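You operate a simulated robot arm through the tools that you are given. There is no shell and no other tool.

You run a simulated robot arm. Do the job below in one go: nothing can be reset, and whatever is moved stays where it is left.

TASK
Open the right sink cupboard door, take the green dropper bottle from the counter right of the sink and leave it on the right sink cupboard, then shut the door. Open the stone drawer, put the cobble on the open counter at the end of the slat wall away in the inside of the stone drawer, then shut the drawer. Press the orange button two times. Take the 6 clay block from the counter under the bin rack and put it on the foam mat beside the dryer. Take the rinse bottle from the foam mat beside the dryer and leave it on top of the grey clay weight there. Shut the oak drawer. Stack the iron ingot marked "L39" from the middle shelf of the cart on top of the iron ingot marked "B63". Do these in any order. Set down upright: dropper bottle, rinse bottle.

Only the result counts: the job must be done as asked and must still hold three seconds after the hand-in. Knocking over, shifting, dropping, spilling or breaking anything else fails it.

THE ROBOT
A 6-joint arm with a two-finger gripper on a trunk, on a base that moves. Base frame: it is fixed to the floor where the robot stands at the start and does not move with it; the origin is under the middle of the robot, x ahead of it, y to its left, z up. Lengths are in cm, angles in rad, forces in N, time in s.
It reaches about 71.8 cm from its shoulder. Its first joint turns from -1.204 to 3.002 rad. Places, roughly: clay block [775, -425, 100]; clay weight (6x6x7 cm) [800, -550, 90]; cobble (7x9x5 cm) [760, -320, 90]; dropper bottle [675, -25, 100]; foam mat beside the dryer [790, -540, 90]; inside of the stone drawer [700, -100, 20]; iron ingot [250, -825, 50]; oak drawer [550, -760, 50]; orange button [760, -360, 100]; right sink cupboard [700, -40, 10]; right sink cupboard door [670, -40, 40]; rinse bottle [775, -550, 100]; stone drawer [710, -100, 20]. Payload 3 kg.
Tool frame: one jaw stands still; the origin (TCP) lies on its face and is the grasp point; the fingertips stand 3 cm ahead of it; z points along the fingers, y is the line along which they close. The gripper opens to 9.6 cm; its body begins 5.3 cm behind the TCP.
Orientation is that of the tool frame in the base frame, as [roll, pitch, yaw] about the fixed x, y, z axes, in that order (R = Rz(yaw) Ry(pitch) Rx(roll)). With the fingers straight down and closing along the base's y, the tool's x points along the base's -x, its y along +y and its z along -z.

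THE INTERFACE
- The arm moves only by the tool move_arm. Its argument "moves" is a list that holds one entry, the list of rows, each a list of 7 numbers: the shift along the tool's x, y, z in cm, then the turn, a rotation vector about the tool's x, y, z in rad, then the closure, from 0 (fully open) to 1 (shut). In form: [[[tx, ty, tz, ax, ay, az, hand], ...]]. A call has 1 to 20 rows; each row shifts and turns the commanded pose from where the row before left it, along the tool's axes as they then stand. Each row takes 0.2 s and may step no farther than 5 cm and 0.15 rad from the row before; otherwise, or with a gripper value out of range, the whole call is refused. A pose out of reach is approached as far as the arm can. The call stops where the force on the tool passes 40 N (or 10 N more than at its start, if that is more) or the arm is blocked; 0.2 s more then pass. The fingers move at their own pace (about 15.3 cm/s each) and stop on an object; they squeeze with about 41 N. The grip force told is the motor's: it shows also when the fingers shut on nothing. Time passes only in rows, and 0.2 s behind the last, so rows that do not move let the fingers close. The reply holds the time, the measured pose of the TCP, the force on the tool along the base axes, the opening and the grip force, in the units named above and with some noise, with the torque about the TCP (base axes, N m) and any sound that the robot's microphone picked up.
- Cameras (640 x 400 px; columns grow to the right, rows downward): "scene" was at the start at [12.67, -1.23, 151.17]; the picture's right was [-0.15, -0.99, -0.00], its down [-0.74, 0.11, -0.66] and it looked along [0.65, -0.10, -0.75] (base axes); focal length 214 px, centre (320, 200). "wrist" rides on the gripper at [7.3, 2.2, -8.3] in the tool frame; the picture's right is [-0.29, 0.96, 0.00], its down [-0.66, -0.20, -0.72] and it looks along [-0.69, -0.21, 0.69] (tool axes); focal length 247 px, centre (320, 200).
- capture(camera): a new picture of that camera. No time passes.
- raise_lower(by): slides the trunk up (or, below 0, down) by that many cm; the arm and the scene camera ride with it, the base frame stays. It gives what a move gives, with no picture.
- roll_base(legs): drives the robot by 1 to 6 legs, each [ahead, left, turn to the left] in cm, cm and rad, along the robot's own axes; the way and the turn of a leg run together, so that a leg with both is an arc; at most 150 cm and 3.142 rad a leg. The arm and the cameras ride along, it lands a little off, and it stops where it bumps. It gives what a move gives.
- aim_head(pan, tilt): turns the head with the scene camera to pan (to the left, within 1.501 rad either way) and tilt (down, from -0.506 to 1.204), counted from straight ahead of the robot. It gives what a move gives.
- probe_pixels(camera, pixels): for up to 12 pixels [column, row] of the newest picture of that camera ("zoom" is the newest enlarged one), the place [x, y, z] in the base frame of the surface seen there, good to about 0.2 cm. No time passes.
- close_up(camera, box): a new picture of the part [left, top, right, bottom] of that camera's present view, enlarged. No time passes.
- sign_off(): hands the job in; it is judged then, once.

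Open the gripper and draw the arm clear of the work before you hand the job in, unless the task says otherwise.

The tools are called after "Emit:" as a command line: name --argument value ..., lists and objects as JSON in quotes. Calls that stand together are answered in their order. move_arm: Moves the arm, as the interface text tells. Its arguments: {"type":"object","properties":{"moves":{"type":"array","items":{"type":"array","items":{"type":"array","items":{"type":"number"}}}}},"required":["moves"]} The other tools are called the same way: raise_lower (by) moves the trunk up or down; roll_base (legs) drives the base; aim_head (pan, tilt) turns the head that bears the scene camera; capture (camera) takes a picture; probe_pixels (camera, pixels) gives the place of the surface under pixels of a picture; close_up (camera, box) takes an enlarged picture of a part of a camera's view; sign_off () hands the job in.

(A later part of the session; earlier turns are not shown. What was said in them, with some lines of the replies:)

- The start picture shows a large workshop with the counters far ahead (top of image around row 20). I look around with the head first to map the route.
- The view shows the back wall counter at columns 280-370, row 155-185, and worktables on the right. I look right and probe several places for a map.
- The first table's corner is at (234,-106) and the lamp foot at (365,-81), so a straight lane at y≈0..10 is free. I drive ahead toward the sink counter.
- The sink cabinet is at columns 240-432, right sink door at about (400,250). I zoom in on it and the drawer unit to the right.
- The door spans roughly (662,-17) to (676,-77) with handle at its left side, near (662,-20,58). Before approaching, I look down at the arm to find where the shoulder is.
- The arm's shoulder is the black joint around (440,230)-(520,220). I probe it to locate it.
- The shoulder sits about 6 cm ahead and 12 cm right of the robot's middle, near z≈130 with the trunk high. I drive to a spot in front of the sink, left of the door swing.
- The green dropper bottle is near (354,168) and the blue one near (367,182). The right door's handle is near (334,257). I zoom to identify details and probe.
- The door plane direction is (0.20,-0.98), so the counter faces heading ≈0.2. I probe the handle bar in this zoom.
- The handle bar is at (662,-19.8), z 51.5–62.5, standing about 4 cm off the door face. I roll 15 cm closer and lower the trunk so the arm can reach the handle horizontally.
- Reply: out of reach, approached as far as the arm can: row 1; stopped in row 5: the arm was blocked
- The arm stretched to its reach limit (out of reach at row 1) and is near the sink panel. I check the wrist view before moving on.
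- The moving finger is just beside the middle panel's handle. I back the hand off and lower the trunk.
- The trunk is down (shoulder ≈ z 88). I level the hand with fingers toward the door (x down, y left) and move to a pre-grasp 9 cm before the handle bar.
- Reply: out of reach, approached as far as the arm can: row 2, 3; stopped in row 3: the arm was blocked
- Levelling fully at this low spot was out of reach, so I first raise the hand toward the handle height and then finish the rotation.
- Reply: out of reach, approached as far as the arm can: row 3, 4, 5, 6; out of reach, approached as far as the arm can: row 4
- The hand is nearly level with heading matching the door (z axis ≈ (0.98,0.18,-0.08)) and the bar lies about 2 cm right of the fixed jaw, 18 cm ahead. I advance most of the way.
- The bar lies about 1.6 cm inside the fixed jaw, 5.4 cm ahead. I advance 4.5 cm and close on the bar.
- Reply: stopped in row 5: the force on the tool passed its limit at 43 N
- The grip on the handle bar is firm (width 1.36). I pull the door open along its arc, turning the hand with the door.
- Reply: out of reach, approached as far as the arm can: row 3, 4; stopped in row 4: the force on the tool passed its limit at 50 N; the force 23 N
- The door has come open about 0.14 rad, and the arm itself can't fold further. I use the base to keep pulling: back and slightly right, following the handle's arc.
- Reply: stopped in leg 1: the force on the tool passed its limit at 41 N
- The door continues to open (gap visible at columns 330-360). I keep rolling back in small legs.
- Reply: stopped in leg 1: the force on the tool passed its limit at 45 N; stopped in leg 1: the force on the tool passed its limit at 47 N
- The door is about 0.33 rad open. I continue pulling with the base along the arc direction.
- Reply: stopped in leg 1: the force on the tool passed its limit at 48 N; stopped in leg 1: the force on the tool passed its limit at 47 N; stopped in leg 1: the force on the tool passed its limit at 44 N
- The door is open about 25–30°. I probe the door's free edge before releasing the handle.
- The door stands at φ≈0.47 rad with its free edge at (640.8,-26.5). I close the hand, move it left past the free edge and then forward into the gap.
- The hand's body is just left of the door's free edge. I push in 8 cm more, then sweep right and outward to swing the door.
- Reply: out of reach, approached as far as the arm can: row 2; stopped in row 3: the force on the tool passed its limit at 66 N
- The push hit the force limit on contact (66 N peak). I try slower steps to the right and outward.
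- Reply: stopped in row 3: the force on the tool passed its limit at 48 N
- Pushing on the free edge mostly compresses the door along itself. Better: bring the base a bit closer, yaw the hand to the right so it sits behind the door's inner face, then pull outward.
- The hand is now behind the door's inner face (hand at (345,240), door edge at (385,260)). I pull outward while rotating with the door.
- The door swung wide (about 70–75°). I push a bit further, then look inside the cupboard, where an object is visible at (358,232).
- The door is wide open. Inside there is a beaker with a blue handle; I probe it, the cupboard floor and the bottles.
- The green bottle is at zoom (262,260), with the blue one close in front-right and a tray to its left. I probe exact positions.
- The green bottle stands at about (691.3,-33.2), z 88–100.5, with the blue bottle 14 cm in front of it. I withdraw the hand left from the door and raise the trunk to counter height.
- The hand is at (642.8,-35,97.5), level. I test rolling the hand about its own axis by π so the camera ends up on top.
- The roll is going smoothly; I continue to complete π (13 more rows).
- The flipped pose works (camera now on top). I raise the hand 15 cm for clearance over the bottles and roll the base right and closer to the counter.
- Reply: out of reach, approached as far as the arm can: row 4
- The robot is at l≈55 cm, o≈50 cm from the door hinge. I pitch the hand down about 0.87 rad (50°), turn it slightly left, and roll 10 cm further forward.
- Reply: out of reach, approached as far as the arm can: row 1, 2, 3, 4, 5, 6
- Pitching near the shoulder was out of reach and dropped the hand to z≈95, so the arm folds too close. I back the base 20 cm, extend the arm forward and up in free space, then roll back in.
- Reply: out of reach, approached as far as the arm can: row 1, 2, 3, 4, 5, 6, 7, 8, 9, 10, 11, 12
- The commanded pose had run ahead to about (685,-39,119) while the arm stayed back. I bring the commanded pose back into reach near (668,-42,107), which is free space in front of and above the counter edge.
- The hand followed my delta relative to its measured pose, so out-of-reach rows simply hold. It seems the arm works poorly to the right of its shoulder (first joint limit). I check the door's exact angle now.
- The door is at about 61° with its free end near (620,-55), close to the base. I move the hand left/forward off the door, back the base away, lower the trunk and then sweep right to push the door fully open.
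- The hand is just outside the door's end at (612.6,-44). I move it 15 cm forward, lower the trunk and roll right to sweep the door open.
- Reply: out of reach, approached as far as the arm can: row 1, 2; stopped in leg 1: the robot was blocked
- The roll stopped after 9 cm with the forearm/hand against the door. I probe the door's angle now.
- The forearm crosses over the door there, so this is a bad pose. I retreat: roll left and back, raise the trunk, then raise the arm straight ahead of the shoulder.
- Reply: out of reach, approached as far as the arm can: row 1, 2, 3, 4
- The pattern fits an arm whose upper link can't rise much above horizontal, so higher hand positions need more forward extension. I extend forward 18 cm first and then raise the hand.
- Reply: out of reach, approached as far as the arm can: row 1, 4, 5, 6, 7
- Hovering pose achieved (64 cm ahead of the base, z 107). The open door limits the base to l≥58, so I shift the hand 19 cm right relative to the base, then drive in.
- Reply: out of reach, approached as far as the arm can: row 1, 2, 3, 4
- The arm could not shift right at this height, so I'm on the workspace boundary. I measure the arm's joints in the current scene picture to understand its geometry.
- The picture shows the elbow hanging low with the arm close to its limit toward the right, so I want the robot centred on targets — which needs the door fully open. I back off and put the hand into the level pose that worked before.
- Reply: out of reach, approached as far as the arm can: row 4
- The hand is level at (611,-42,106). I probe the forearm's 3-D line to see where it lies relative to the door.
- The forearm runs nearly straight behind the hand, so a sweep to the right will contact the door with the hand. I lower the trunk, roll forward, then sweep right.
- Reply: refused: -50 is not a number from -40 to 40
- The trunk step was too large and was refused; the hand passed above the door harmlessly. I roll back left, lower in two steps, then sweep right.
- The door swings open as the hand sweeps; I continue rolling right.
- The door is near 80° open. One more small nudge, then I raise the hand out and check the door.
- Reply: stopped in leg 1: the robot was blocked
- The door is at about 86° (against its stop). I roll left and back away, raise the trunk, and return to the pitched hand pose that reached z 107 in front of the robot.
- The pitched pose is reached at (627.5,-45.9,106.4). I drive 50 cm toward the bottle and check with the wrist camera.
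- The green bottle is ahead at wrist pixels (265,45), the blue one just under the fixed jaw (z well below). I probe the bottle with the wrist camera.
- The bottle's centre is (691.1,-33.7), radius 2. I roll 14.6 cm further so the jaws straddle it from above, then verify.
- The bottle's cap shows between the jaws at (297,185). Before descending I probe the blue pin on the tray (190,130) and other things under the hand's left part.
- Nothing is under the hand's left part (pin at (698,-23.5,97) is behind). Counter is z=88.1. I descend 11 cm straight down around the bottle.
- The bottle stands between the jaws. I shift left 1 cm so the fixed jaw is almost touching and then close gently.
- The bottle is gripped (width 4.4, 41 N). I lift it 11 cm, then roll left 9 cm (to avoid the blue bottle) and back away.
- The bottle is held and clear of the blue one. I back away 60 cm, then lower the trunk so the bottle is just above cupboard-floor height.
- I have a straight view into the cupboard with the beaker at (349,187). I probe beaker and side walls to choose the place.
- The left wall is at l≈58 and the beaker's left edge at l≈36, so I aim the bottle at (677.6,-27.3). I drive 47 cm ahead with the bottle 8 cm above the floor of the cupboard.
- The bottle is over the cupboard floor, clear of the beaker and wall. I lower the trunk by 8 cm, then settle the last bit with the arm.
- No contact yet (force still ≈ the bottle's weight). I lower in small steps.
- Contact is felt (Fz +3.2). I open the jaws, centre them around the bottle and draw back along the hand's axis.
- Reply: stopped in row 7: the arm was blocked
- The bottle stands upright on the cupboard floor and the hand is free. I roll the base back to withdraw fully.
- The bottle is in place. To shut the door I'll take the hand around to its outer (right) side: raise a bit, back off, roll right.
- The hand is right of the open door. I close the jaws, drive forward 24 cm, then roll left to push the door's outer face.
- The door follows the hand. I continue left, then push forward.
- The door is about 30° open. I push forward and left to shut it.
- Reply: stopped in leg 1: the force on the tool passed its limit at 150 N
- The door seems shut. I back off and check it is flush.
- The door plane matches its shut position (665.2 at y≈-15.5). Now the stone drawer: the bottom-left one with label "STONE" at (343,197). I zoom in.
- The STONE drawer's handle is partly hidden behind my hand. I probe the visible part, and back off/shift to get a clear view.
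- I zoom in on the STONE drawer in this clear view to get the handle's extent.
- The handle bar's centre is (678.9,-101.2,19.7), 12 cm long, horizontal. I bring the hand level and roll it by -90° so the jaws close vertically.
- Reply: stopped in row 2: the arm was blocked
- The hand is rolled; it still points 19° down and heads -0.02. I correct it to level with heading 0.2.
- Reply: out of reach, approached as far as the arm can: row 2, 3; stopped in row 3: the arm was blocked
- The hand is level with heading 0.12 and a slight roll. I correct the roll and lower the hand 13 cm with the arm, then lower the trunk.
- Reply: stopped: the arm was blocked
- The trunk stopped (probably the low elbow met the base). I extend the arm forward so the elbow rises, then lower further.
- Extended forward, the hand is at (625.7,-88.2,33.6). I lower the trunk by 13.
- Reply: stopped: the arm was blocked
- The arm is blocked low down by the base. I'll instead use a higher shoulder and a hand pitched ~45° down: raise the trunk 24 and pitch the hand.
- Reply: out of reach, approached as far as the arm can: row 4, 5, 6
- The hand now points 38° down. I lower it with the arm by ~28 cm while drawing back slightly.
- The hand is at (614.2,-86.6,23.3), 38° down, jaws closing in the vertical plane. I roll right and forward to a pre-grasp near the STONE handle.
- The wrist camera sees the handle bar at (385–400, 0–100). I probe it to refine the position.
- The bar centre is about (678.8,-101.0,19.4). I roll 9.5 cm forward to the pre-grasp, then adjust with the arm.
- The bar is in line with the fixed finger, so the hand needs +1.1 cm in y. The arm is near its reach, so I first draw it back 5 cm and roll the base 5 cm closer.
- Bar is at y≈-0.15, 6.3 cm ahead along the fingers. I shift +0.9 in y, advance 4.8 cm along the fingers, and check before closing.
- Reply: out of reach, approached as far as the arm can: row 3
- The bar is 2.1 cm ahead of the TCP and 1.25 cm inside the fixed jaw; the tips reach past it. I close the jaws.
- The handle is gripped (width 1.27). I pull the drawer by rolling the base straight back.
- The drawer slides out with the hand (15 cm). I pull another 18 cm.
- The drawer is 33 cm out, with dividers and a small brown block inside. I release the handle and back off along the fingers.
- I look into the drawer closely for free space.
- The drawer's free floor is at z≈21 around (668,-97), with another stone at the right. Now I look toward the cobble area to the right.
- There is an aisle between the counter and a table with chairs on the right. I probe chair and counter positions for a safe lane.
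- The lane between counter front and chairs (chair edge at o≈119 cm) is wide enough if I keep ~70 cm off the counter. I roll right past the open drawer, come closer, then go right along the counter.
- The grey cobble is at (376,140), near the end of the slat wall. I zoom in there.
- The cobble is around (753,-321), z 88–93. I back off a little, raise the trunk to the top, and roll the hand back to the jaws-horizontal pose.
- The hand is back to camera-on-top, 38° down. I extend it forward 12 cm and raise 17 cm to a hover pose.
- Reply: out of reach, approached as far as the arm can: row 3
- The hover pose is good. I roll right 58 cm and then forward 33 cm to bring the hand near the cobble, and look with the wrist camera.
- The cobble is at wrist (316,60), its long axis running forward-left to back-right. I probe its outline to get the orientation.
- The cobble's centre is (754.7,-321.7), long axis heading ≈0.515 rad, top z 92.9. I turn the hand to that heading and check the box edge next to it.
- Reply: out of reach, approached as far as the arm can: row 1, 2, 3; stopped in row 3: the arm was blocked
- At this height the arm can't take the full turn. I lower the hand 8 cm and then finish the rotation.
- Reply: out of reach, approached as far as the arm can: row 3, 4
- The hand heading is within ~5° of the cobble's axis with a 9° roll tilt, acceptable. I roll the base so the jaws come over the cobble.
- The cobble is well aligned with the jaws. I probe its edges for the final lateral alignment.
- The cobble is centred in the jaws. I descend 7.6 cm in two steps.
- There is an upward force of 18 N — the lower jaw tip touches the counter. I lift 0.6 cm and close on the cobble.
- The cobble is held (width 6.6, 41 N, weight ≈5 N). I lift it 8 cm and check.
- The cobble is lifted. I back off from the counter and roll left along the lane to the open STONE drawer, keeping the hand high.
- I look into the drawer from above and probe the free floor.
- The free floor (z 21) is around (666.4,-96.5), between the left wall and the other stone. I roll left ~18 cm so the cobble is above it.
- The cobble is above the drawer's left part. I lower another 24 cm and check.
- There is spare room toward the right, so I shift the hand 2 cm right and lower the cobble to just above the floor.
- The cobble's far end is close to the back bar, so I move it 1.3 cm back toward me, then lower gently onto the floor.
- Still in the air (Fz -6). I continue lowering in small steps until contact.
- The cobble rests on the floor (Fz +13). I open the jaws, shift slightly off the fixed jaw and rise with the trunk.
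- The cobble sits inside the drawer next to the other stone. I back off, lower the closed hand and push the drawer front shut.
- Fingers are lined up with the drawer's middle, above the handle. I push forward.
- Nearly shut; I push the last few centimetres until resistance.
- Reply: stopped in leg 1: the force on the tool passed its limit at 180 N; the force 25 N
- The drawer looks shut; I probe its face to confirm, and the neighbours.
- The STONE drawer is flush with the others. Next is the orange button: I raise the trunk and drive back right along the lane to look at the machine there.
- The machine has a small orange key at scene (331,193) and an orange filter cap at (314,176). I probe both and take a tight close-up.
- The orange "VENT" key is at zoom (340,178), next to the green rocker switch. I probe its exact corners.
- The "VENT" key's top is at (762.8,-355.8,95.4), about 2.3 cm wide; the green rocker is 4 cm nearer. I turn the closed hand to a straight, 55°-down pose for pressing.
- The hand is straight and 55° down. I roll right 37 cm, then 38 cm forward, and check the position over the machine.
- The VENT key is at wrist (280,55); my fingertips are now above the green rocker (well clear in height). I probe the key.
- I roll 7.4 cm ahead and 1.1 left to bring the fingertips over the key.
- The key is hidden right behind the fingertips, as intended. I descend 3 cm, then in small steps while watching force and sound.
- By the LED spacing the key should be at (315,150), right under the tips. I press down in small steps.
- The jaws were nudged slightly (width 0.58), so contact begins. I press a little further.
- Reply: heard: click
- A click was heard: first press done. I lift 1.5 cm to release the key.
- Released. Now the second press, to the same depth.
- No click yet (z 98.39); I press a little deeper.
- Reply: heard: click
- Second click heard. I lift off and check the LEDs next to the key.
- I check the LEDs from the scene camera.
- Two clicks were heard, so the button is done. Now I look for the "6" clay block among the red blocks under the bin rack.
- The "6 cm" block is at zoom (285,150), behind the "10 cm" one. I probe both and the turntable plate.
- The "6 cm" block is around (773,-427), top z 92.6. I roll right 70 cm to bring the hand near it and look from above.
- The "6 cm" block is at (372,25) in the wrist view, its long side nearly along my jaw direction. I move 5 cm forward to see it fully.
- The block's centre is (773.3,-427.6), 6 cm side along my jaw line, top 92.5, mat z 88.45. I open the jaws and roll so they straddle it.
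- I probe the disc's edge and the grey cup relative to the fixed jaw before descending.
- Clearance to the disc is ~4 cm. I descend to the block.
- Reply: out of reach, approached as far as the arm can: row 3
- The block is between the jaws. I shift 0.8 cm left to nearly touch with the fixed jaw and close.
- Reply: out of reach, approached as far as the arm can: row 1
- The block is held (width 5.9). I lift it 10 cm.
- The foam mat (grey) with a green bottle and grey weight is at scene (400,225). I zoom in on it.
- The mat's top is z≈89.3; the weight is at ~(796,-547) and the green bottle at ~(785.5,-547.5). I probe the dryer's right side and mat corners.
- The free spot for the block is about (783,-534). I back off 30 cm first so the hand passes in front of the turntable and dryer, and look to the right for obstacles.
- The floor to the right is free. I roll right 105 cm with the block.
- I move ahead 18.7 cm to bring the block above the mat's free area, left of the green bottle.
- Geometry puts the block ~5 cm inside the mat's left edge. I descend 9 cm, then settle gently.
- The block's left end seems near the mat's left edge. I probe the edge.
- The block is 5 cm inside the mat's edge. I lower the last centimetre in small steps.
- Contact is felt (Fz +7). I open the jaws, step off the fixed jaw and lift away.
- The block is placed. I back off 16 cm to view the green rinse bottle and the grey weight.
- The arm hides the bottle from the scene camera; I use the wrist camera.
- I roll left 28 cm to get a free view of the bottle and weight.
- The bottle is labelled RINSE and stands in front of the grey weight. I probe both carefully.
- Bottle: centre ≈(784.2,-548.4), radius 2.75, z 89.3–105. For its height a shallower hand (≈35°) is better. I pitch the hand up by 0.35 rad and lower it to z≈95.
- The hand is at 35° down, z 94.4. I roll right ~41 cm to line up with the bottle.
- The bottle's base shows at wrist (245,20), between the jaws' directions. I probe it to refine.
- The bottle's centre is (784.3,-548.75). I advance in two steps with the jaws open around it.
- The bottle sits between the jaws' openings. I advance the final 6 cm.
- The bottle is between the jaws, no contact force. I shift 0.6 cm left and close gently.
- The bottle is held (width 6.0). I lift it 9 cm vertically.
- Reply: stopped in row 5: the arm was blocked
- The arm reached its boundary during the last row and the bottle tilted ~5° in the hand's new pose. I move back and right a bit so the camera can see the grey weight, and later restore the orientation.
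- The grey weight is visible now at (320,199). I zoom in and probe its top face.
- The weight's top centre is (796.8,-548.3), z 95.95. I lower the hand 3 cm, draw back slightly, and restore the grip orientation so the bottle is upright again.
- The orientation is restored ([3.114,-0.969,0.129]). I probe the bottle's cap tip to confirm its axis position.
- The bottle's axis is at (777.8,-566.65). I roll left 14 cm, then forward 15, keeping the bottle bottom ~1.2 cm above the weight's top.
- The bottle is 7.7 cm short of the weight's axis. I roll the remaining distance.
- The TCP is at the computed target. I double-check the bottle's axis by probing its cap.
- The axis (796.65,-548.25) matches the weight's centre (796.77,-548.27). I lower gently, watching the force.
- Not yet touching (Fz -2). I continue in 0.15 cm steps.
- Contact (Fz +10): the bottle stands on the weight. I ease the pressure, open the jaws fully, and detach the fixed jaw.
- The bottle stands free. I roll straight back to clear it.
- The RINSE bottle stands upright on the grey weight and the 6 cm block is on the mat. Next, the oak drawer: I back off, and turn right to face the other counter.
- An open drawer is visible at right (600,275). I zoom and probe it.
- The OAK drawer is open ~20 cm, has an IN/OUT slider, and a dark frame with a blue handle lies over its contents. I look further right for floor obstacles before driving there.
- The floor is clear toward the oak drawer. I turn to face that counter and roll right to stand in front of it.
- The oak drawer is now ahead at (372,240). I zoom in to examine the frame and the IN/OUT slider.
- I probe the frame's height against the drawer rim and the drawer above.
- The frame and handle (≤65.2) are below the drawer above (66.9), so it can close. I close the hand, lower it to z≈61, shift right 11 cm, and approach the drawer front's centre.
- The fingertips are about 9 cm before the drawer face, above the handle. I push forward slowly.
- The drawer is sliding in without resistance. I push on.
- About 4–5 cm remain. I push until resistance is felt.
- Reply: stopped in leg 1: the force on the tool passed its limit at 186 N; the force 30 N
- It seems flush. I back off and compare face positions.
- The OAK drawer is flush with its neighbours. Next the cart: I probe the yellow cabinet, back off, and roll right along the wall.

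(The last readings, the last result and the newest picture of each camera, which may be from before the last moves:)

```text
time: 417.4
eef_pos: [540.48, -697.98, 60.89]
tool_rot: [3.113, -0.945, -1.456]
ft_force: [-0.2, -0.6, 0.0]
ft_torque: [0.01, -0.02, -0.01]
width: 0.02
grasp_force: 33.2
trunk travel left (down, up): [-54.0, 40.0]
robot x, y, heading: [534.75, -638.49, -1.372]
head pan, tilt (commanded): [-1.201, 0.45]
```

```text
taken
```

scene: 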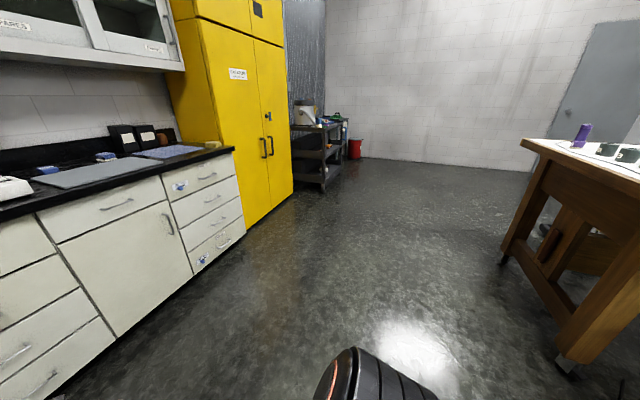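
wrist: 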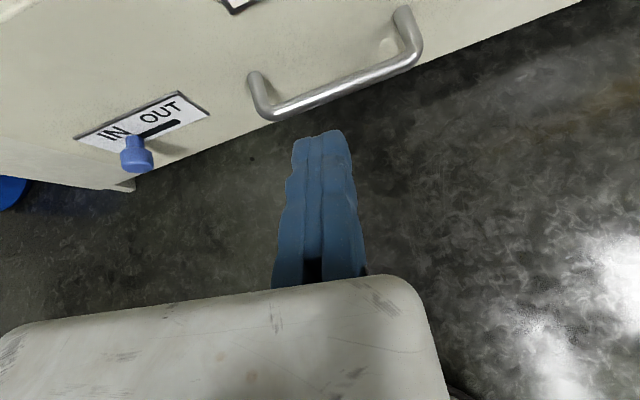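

The cart stands beyond the yellow cabinet at (318,155). I probe it and the table to the right.

Emit:
probe_pixels --camera "scene" --pixels '[[322, 185], [300, 182], [322, 160], [345, 150], [340, 180], [320, 130], [355, 150], [290, 190], [510, 255], [565, 360], [530, 145]]'

Emit:
close_up --camera "scene" --box '[280, 90, 380, 200]'

```text
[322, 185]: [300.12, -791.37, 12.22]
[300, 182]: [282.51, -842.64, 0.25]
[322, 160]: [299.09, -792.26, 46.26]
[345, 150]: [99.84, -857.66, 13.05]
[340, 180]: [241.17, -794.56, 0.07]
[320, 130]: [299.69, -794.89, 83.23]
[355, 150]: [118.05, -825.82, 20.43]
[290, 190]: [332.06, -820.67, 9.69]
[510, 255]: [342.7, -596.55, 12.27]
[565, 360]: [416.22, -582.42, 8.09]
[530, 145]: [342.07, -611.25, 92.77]
```

```text
3.64 times, centred on (330, 145) of scene
```

zoom: 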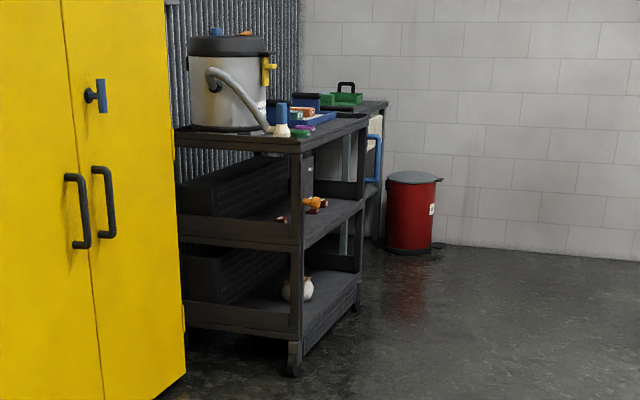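

The cart's front-left post is at (300,-792), with the table ~180 cm away from it. I roll right 275 cm along the aisle to stand in front of the cart.

Emit:
roll_base --legs '[[0, -140, 0], [0, -135, 0]]'

Emit:
aim_head --pan 0.15 --tilt 0.5

Emit:
capture --camera "scene"

```text
time: 430.7
eef_pos: [272.75, -755.9, 60.91]
tool_rot: [3.115, -0.945, -1.451]
ft_force: [0.5, -0.3, -0.4]
ft_torque: [-0.03, -0.04, -0.04]
width: 0.0
grasp_force: 32.9
trunk travel left (down, up): [-54.0, 40.0]
robot x, y, heading: [266.15, -696.22, -1.365]
head pan, tilt (commanded): [-1.201, 0.45]
```

```text
time: 432.2
eef_pos: [272.73, -755.93, 60.92]
tool_rot: [3.112, -0.945, -1.449]
ft_force: [0.5, 0.0, -0.4]
ft_torque: [-0.02, -0.01, 0.02]
width: 0.0
grasp_force: 33.3
trunk travel left (down, up): [-54.0, 40.0]
robot x, y, heading: [266.99, -696.44, -1.364]
head pan, tilt (commanded): [0.15, 0.499]
```

```text
taken
```

scene: 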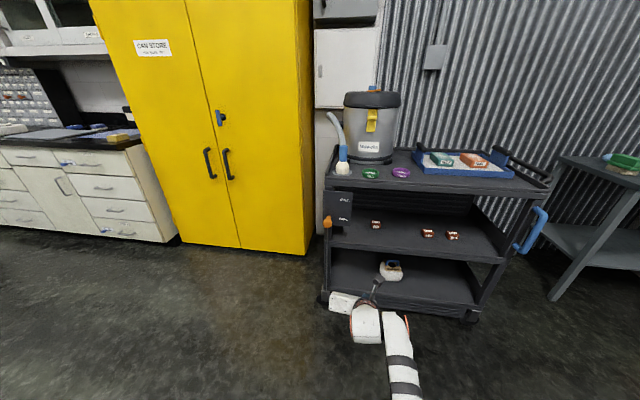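

The middle shelf shows three small ingots at (376,224), (428,233) and (452,236). I zoom in to read the marks.

Emit:
close_up --camera "scene" --box '[320, 180, 520, 300]'

Emit:
close_up --camera "scene" --box '[360, 210, 470, 250]'

```text
3.20 times, centred on (420, 240) of scene
```

zoom: 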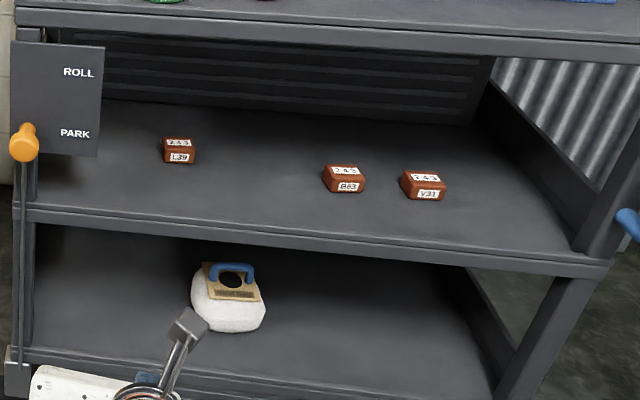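

```text
5.82 times, centred on (415, 230) of scene
```

zoom: 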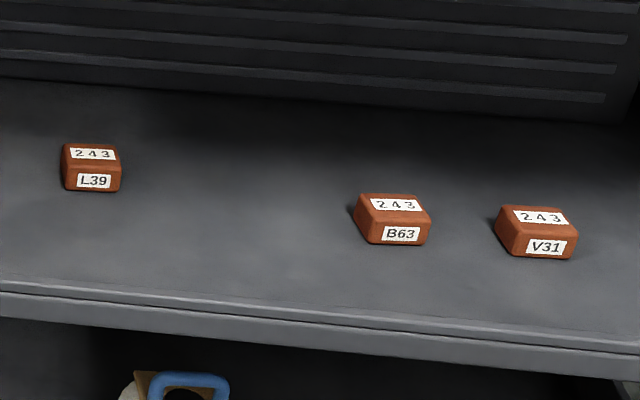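

L39 is the left one, B63 the middle one. The brake lever is at PARK. I probe the ingots and the shelf.

Emit:
probe_pixels --camera "zoom" --pixels '[[92, 152], [70, 148], [115, 150], [118, 165], [66, 165], [92, 185], [395, 203], [365, 200], [420, 200], [428, 215], [362, 215], [400, 238]]'

Emit:
probe_pixels --camera "zoom" --pixels '[[200, 200], [300, 250], [545, 217], [505, 213], [200, 290], [200, 315], [300, 60], [540, 345], [30, 282], [430, 150]]'

```text
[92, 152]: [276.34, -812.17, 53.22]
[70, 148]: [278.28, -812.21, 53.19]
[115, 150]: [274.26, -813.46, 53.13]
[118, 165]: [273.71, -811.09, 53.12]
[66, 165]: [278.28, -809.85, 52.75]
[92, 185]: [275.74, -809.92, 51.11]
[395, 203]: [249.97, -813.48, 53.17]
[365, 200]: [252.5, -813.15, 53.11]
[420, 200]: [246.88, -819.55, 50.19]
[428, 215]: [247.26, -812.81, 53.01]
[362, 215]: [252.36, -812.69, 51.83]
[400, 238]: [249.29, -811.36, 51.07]
```

```text
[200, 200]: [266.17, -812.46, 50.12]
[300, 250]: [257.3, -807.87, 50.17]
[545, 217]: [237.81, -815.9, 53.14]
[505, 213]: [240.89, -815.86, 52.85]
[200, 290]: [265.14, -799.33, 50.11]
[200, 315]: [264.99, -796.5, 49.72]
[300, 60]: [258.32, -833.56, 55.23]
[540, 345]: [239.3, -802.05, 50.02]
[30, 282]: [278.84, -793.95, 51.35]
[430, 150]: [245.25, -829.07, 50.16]
```

Shelf surface z≈50.15, ingots 3 cm tall; L39 around (276.1,-811.7), B63 around (249.8,-813). I probe the top shelf's underside height and lip.

Emit:
probe_pixels --camera "scene" --pixels '[[400, 182], [400, 188], [400, 193], [450, 190], [450, 196], [350, 180], [350, 187], [335, 210], [500, 210], [480, 205], [340, 240], [505, 255]]'

Emit:
close_up --camera "scene" --box '[310, 140, 560, 320]'

```text
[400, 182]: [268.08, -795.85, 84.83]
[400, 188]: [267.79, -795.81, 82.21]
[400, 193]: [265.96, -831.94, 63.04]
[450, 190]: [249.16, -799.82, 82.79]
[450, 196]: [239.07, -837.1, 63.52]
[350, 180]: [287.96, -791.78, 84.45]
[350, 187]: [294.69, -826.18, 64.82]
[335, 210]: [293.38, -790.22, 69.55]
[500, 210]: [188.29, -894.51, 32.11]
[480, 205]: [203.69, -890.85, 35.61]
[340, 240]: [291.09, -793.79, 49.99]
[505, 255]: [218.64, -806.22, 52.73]
```

```text
2.22 times, centred on (435, 230) of scene
```

zoom: 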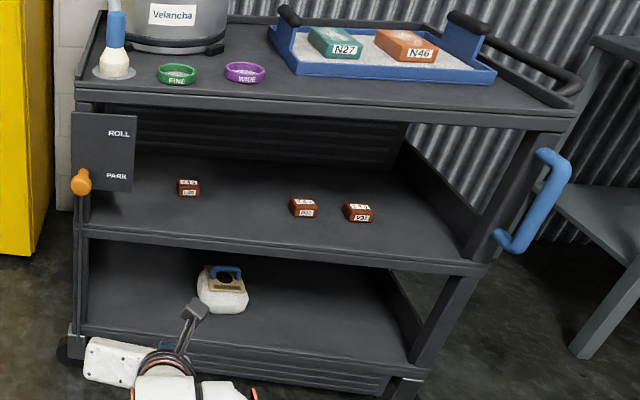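

Clearance between the shelves is 50–81 cm, enough for the 36°-down hand. I roll right 11 cm and ahead 40 cm to look at L39 from above.

Emit:
roll_base --legs '[[0, -10.5, 0], [38, 0, 0]]'

Emit:
capture --camera "wrist"

Emit:
capture --camera "scene"

```text
time: 435.4
eef_pos: [270.39, -795.22, 60.97]
tool_rot: [3.111, -0.944, -1.45]
ft_force: [0.9, 1.1, -0.2]
ft_torque: [-0.02, 0.02, 0.01]
width: 0.0
grasp_force: 33.2
trunk travel left (down, up): [-54.0, 40.0]
robot x, y, heading: [264.21, -735.97, -1.364]
head pan, tilt (commanded): [0.15, 0.499]
```

```text
taken
```

wrist: 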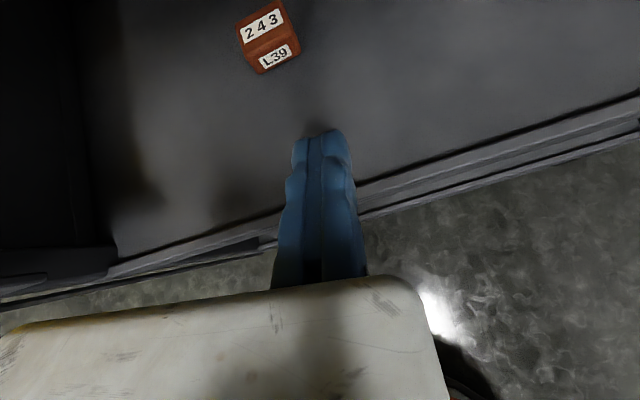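

```text
taken
```

scene: 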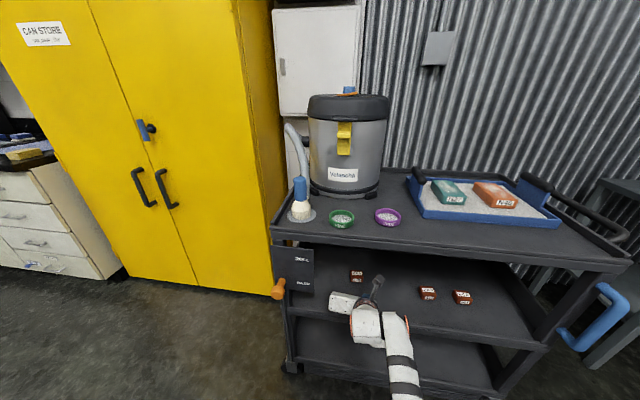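

L39 is at wrist (268,35). I probe its top face and edges.

Emit:
probe_pixels --camera "wrist" --pixels '[[241, 28], [283, 5], [290, 35], [248, 55], [262, 28], [298, 50], [260, 70], [268, 55], [245, 40], [287, 20]]'

```text
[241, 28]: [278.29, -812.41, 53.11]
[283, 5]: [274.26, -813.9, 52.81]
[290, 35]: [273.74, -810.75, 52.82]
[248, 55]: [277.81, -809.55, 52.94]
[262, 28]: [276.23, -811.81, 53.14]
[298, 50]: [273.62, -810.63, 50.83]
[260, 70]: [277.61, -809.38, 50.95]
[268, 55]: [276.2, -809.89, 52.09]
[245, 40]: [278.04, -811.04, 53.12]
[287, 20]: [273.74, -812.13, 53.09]
```

L39's centre is (276.0,-811.65), long axis 0.325 rad from x. I rotate the hand by +0.22 rad about vertical to align the jaws, and open them.

Emit:
move_arm --moves '[[[0, 0, 0, 0.089, 0.002, -0.0645, 0.4], [0, 0, 0, 0.089, 0.002, -0.0645, 0.2], [0, 0, 0, 0, 0, 0, 0.2]]]'

Emit:
capture --camera "wrist"

```text
time: 436.2
eef_pos: [274.67, -794.9, 59.46]
tool_rot: [3.034, -0.939, -1.201]
ft_force: [-0.5, 0.4, -0.3]
ft_torque: [0.0, -0.02, -0.01]
width: 7.67
grasp_force: 0.2
out of reach, approached as far as the arm can: row 1, 2
trunk travel left (down, up): [-54.0, 40.0]
robot x, y, heading: [264.11, -736.17, -1.364]
head pan, tilt (commanded): [0.15, 0.499]
```

```text
taken
```

wrist: 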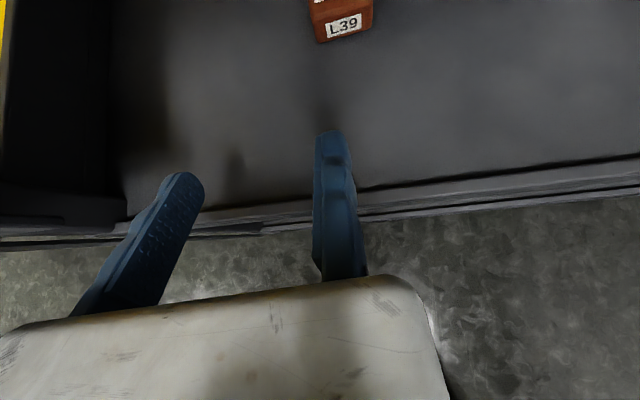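

The hand is aligned (jaw line within 0.04 rad of the ingot's axis). I roll 15.9 ahead and 5.4 right to bring the jaws over L39.

Emit:
roll_base --legs '[[15.9, -5.4, 0]]'

Emit:
capture --camera "wrist"

```text
time: 437.6
eef_pos: [272.68, -811.49, 59.93]
tool_rot: [3.036, -0.946, -1.209]
ft_force: [-0.6, -0.6, -0.4]
ft_torque: [-0.02, -0.01, -0.01]
width: 7.68
grasp_force: 0.1
trunk travel left (down, up): [-54.0, 40.0]
robot x, y, heading: [262.71, -752.24, -1.367]
head pan, tilt (commanded): [0.15, 0.499]
```

```text
taken
```

wrist: 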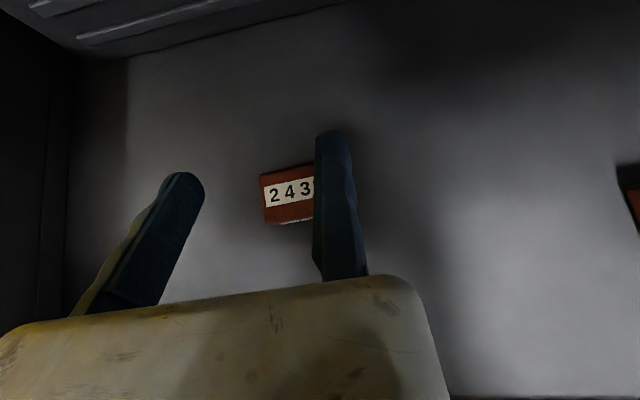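

The jaws are above L39. I descend 6.3 cm in three steps.

Emit:
move_arm --moves '[[[-1.7, -0.13, 1.23, 0, 0, 0, 0.2], [-1.7, -0.13, 1.23, 0, 0, 0, 0.2], [-1.7, -0.13, 1.23, 0, 0, 0, 0.2]]]'

Emit:
capture --camera "wrist"

```text
time: 438.4
eef_pos: [272.59, -811.42, 53.52]
tool_rot: [3.036, -0.946, -1.207]
ft_force: [1.2, 0.5, -0.3]
ft_torque: [0.01, -0.06, 0.0]
width: 7.7
grasp_force: 0.1
trunk travel left (down, up): [-54.0, 40.0]
robot x, y, heading: [262.44, -751.96, -1.362]
head pan, tilt (commanded): [0.15, 0.499]
```

```text
taken
```

wrist: 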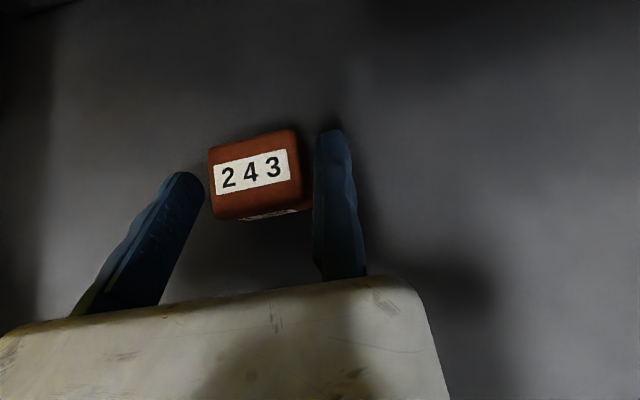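

The ingot sits between the jaws with a small gap at the fixed jaw. I close.

Emit:
move_arm --moves '[[[0, -0.2, 0, 0, 0, 0, 0.3], [0, 0, 0, 0, 0, 0, 0.42], [0, 0, 0, 0, 0, 0, 0.55], [0, 0, 0, 0, 0, 0, 0.8], [0, 0, 0, 0, 0, 0, 1], [0, 0, 0, 0, 0, 0, 1]]]'

Emit:
capture --camera "wrist"

```text
time: 439.8
eef_pos: [272.81, -811.35, 53.64]
tool_rot: [3.037, -0.948, -1.207]
ft_force: [3.8, 1.2, 3.1]
ft_torque: [0.14, -0.37, -0.04]
width: 4.94
grasp_force: 41.0
trunk travel left (down, up): [-54.0, 40.0]
robot x, y, heading: [262.4, -752.25, -1.367]
head pan, tilt (commanded): [0.15, 0.499]
```

```text
taken
```

wrist: 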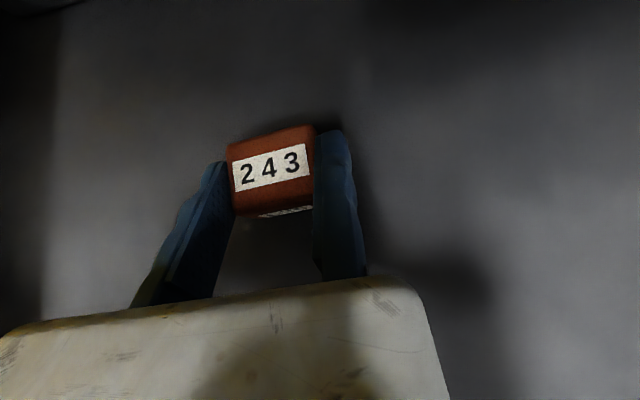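

L39 is held (width 4.94). I lift it 8 cm.

Emit:
move_arm --moves '[[[0.8, 0.06, -0.58, 0, 0, 0, 1], [1.62, 0.13, -1.17, 0, 0, 0, 1], [1.62, 0.13, -1.17, 0, 0, 0, 1], [1.62, 0.13, -1.17, 0, 0, 0, 1], [0.8, 0.06, -0.58, 0, 0, 0, 1]]]'

Emit:
capture --camera "wrist"

Emit:
capture --camera "scene"

```text
time: 441.0
eef_pos: [272.28, -812.03, 61.99]
tool_rot: [3.006, -0.954, -1.189]
ft_force: [-0.3, 0.6, -4.0]
ft_torque: [0.02, 0.1, 0.04]
width: 4.97
grasp_force: 40.9
trunk travel left (down, up): [-54.0, 40.0]
robot x, y, heading: [262.25, -751.95, -1.37]
head pan, tilt (commanded): [0.15, 0.499]
```

```text
taken
```

wrist: 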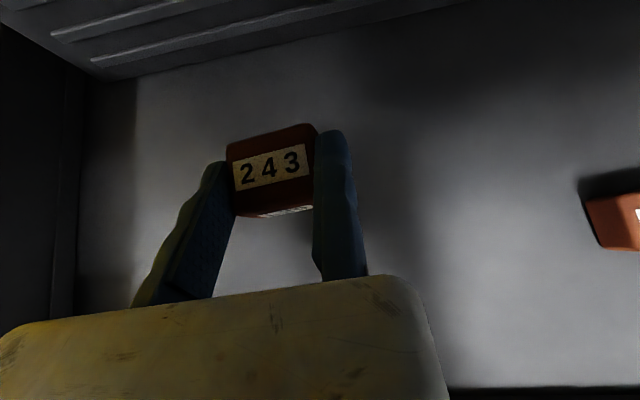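

```text
taken
```

scene: 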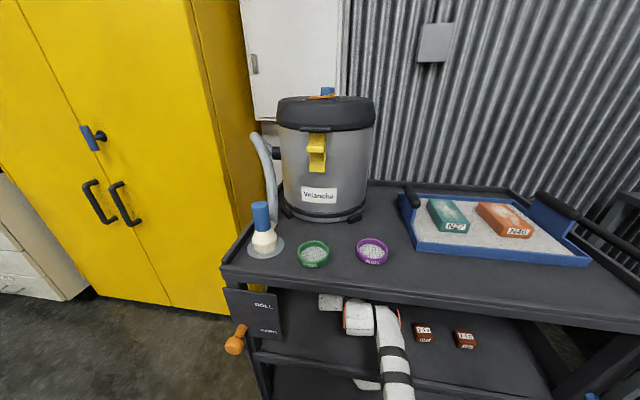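

L39 is up. I roll right 13 cm to bring B63 into the wrist camera's view.

Emit:
roll_base --legs '[[0, -13, 0]]'

Emit:
capture --camera "wrist"

```text
time: 442.3
eef_pos: [259.44, -814.74, 61.71]
tool_rot: [3.008, -0.95, -1.187]
ft_force: [0.5, 0.6, -4.8]
ft_torque: [0.03, 0.09, 0.0]
width: 4.95
grasp_force: 41.2
trunk travel left (down, up): [-54.0, 40.0]
robot x, y, heading: [249.6, -755.07, -1.368]
head pan, tilt (commanded): [0.15, 0.499]
```

```text
taken
```

wrist: 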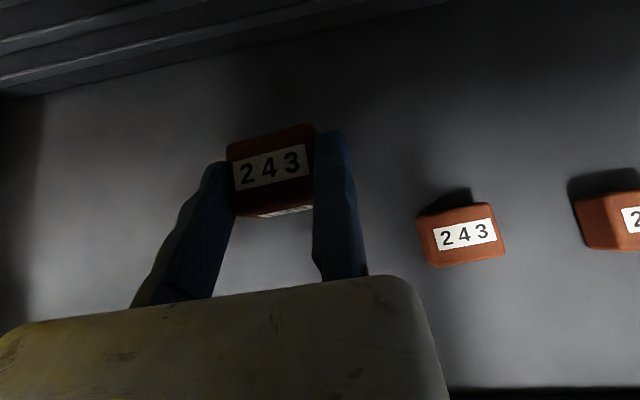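

B63 is now visible at wrist (463,235). I probe its top-face corners.

Emit:
probe_pixels --camera "wrist" --pixels '[[430, 217], [490, 207], [500, 245], [435, 262], [465, 235], [425, 235], [495, 225], [460, 212], [470, 255], [505, 255]]'

```text
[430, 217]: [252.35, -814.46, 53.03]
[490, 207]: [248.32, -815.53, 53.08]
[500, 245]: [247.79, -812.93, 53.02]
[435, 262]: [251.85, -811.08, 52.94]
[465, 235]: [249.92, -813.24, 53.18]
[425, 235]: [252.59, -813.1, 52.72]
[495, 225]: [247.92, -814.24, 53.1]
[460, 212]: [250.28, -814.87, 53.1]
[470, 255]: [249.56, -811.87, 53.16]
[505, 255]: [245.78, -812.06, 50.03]
```

B63's centre is (250.1,-813.5), top 53.1. I also probe the held L39's top face to get its exact offset from the hand.

Emit:
probe_pixels --camera "wrist" --pixels '[[232, 150], [270, 135], [308, 130], [310, 180], [270, 165], [238, 200], [275, 205], [232, 175]]'

```text
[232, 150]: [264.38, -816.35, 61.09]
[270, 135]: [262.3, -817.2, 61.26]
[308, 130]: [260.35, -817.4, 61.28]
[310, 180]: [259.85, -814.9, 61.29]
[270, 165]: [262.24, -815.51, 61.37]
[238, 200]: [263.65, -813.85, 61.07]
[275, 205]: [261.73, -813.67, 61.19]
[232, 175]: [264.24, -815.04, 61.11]
```

L39's centre is offset (2.6,-0.55) from the TCP. I roll right 11.3 and back 4.2 so it is above B63.

Emit:
roll_base --legs '[[-4.2, -11.3, 0]]'

Emit:
capture --camera "wrist"

```text
time: 443.5
eef_pos: [247.6, -812.87, 61.81]
tool_rot: [3.001, -0.948, -1.183]
ft_force: [-0.1, -0.7, -3.9]
ft_torque: [0.05, 0.1, 0.0]
width: 4.97
grasp_force: 40.7
trunk travel left (down, up): [-54.0, 40.0]
robot x, y, heading: [237.73, -753.1, -1.364]
head pan, tilt (commanded): [0.15, 0.499]
```

```text
taken
```

wrist: 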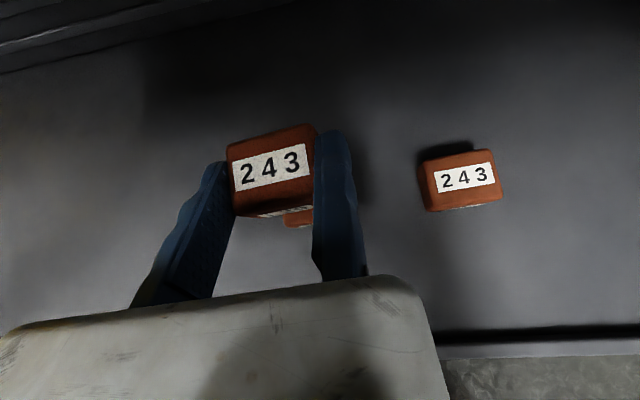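

L39 is above B63 with matching orientation. I lower 4.3 cm, then settle in small steps.

Emit:
move_arm --moves '[[[-1.75, -0.17, 1.24, 0, 0, 0, 1], [-1.75, -0.17, 1.24, 0, 0, 0, 1]]]'

Emit:
capture --camera "wrist"

```text
time: 444.1
eef_pos: [247.58, -812.92, 57.38]
tool_rot: [3.002, -0.95, -1.183]
ft_force: [0.7, 0.1, -4.3]
ft_torque: [-0.01, 0.11, -0.02]
width: 4.95
grasp_force: 40.8
trunk travel left (down, up): [-54.0, 40.0]
robot x, y, heading: [237.67, -753.4, -1.36]
head pan, tilt (commanded): [0.15, 0.499]
```

```text
taken
```

wrist: 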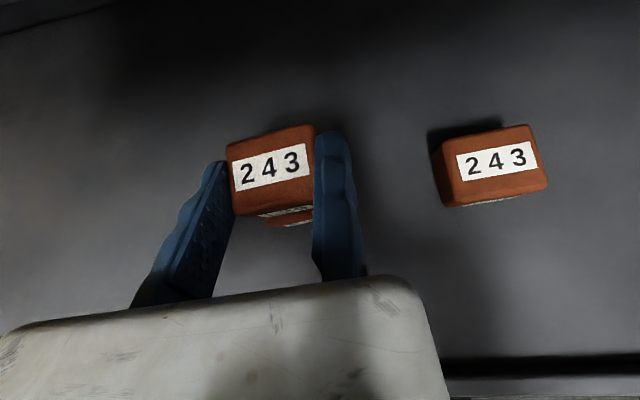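

Just 0.7 cm to go; I lower in small steps.

Emit:
move_arm --moves '[[[-0.33, -0.03, 0.23, 0, 0, 0, 1], [0, 0, 0, 0, 0, 0, 1]]]'

Emit:
move_arm --moves '[[[-0.14, -0.01, 0.1, 0, 0, 0, 1], [0, 0, 0, 0, 0, 0, 1]]]'

Emit:
move_arm --moves '[[[-0.12, -0.01, 0.09, 0, 0, 0, 1], [0, 0, 0, 0, 0, 0, 1]]]'

```text
time: 444.7
eef_pos: [247.59, -812.89, 57.05]
tool_rot: [3.002, -0.948, -1.182]
ft_force: [0.8, -0.8, -5.2]
ft_torque: [0.04, 0.07, 0.01]
width: 4.94
grasp_force: 41.2
trunk travel left (down, up): [-54.0, 40.0]
robot x, y, heading: [237.55, -753.3, -1.363]
head pan, tilt (commanded): [0.15, 0.499]
```

```text
time: 445.3
eef_pos: [247.49, -812.82, 56.71]
tool_rot: [3.002, -0.949, -1.185]
ft_force: [0.4, -0.5, -3.8]
ft_torque: [0.04, 0.07, -0.06]
width: 4.96
grasp_force: 40.8
trunk travel left (down, up): [-54.0, 40.0]
robot x, y, heading: [237.93, -753.07, -1.357]
head pan, tilt (commanded): [0.15, 0.499]
```

```text
time: 445.9
eef_pos: [247.56, -812.9, 56.85]
tool_rot: [3.003, -0.949, -1.183]
ft_force: [-0.5, -1.1, 0.2]
ft_torque: [0.07, -0.1, -0.07]
width: 4.97
grasp_force: 41.1
trunk travel left (down, up): [-54.0, 40.0]
robot x, y, heading: [237.64, -753.3, -1.363]
head pan, tilt (commanded): [0.15, 0.499]
```

Contact begins (Fz from -4 to 0.2). One more tiny step to seat it.

Emit:
move_arm --moves '[[[-0.12, -0.01, 0.09, 0, 0, 0, 1], [0, 0, 0, 0, 0, 0, 1]]]'

Emit:
capture --camera "wrist"

```text
time: 446.5
eef_pos: [247.56, -812.79, 56.72]
tool_rot: [3.002, -0.954, -1.183]
ft_force: [-1.1, -2.4, 7.5]
ft_torque: [0.2, -0.35, -0.1]
width: 4.96
grasp_force: 40.8
trunk travel left (down, up): [-54.0, 40.0]
robot x, y, heading: [237.74, -752.83, -1.365]
head pan, tilt (commanded): [0.15, 0.499]
```

```text
taken
```

wrist: 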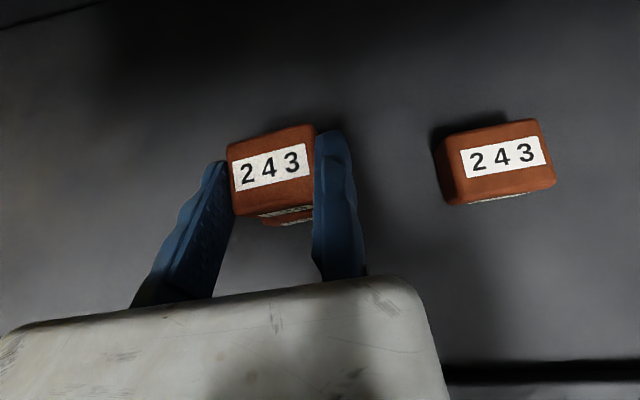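

L39 is seated on B63 (Fz +7.5). I open the jaws slowly, step off the fixed jaw and lift.

Emit:
move_arm --moves '[[[0.08, 0, -0.06, 0, 0, 0, 1], [0, 0, 0, 0, 0, 0, 0.42], [0, 0, 0, 0, 0, 0, 0.3], [0, 0.4, 0, 0, 0, 0, 0.22], [0, 0, 0, 0, 0, 0, 0.22], [0.8, 0.08, -0.58, 0, 0, 0, 0.22], [1.62, 0.16, -1.15, 0, 0, 0, 0.22], [1.62, 0.16, -1.15, 0, 0, 0, 0.22], [1.62, 0.16, -1.15, 0, 0, 0, 0.22]]]'

Emit:
capture --camera "wrist"

```text
time: 448.5
eef_pos: [246.98, -812.99, 63.66]
tool_rot: [2.982, -0.948, -1.176]
ft_force: [0.1, 0.4, -0.5]
ft_torque: [0.02, 0.0, 0.02]
width: 7.49
grasp_force: 0.1
trunk travel left (down, up): [-54.0, 40.0]
robot x, y, heading: [237.97, -753.12, -1.363]
head pan, tilt (commanded): [0.15, 0.499]
```

```text
taken
```

wrist: 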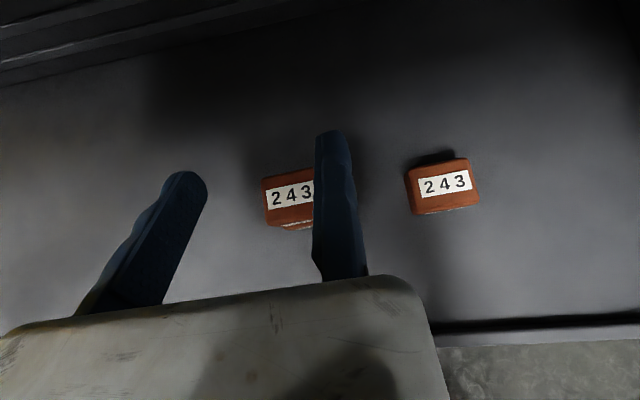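

The stack stands. I back the base away and verify with the scene camera.

Emit:
roll_base --legs '[[-45, 0, 0]]'

Emit:
aim_head --pan 0.0 --tilt 0.5

Emit:
capture --camera "scene"

Emit:
close_up --camera "scene" --box '[280, 180, 440, 280]'

```text
time: 451.2
eef_pos: [237.96, -769.39, 63.66]
tool_rot: [2.984, -0.951, -1.175]
ft_force: [0.4, 0.5, 0.3]
ft_torque: [-0.01, 0.02, 0.02]
width: 7.46
grasp_force: 0.0
trunk travel left (down, up): [-54.0, 40.0]
robot x, y, heading: [228.45, -709.81, -1.355]
head pan, tilt (commanded): [0.15, 0.499]
```

```text
time: 451.9
eef_pos: [237.94, -769.43, 63.77]
tool_rot: [2.983, -0.949, -1.173]
ft_force: [0.4, 0.5, 0.1]
ft_torque: [0.02, -0.01, 0.01]
width: 7.48
grasp_force: 0.0
trunk travel left (down, up): [-54.0, 40.0]
robot x, y, heading: [228.39, -709.21, -1.359]
head pan, tilt (commanded): [0.0, 0.499]
```

```text
taken
```

scene: 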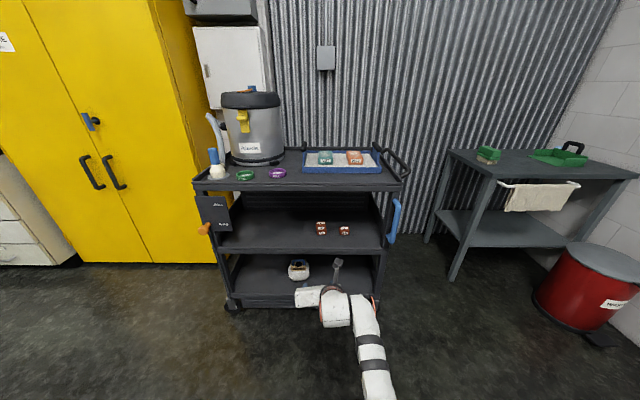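

```text
4.00 times, centred on (360, 230) of scene
```

zoom: 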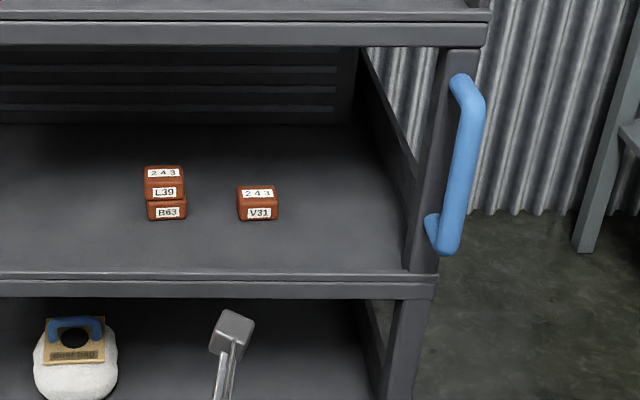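

L39 sits squarely on B63, V31 untouched, brake still at PARK. I open the gripper fully and draw a bit further away.

Emit:
move_arm --moves '[[[0, 0, 0, 0, 0, 0, 0], [0, 0, 0, 0, 0, 0, 0], [0, 0, 0, 0, 0, 0, 0]]]'

Emit:
roll_base --legs '[[-15, 0, 0]]'

Emit:
aim_head --pan 1.4 --tilt 0.2

Emit:
capture --camera "scene"

```text
time: 452.7
eef_pos: [237.97, -769.53, 63.62]
tool_rot: [2.982, -0.95, -1.172]
ft_force: [0.0, -0.3, -0.1]
ft_torque: [-0.02, -0.02, -0.04]
width: 9.61
grasp_force: 0.0
trunk travel left (down, up): [-54.0, 40.0]
robot x, y, heading: [228.58, -709.45, -1.357]
head pan, tilt (commanded): [0.0, 0.499]
```

```text
time: 454.1
eef_pos: [234.69, -754.62, 63.81]
tool_rot: [2.984, -0.949, -1.173]
ft_force: [0.0, 0.4, -0.1]
ft_torque: [0.02, 0.0, 0.01]
width: 9.59
grasp_force: 0.0
trunk travel left (down, up): [-54.0, 40.0]
robot x, y, heading: [225.48, -694.61, -1.355]
head pan, tilt (commanded): [0.0, 0.499]
```

```text
time: 455.6
eef_pos: [234.7, -754.83, 63.68]
tool_rot: [2.981, -0.947, -1.171]
ft_force: [0.1, -0.3, -0.6]
ft_torque: [-0.01, -0.04, -0.01]
width: 9.58
grasp_force: 0.0
trunk travel left (down, up): [-54.0, 40.0]
robot x, y, heading: [225.07, -694.61, -1.364]
head pan, tilt (commanded): [1.4, 0.201]
```

```text
taken
```

scene: 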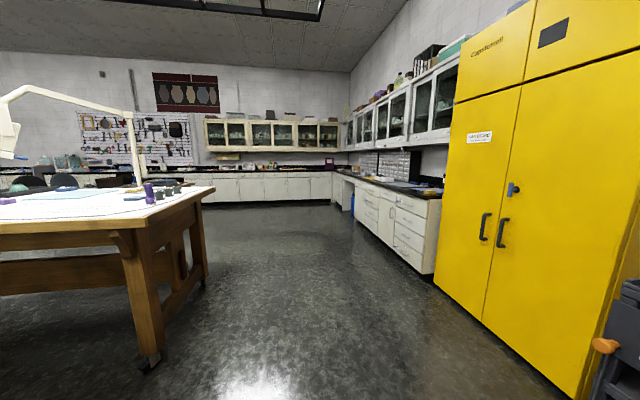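

A last far look at the counter with the rinse bottle to confirm it is still standing.

Emit:
close_up --camera "scene" --box '[270, 150, 340, 190]'

```text
9.14 times, centred on (305, 170) of scene
```

zoom: 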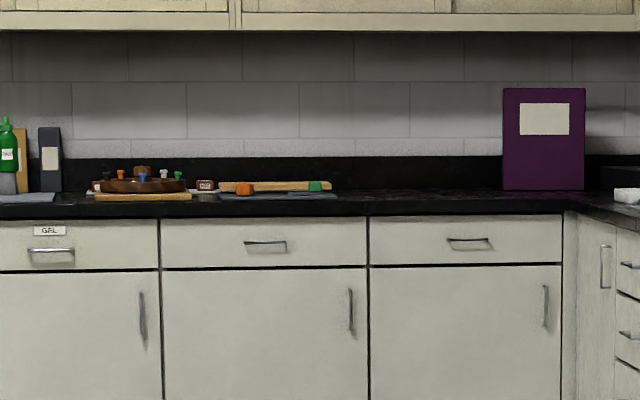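

The green rinse bottle is still upright on the grey weight at the left edge of the view. Every task is done, the gripper is open and the arm is clear, so I hand in the job.

Emit:
sign_off

```text
The job is handed in.
```

The job is handed in with every item on the list done. I have no verdict back yet, so what follows is what I saw and measured.

- **Sink cupboard:** I opened the right door and set the green dropper bottle upright on the cupboard floor, left of the beaker. The door is shut, and its face probed back to its starting position.
- **Stone drawer:** The cobble is in the drawer, next to the stone already there. The drawer is shut and flush with the one above it.
- **Orange button:** I took this to be the orange "VENT" key on the machine and pressed it twice. A click was heard on each press. My arm blocked the view of the indicator lights, so I did not confirm the presses on the machine itself.
- **Clay block:** The "6 cm" block is on the foam mat beside the dryer, about 5 cm in from the mat's left edge.
- **Rinse bottle:** It stands upright on the grey clay weight. I looked again just before hand-in and it was still standing.
- **Oak drawer:** It is shut and flush with the drawer below it.
- **Ingots:** L39 is stacked squarely on B63. The third ingot, V31, was not touched.

The last pushes that shut the sink door and the two drawers briefly passed the 40 N force limit, at 150 to 186 N. I saw no damage in the views I took afterwards, but I did not reopen any of them to check the contents. The gripper was open and the arm clear of the work at hand-in.
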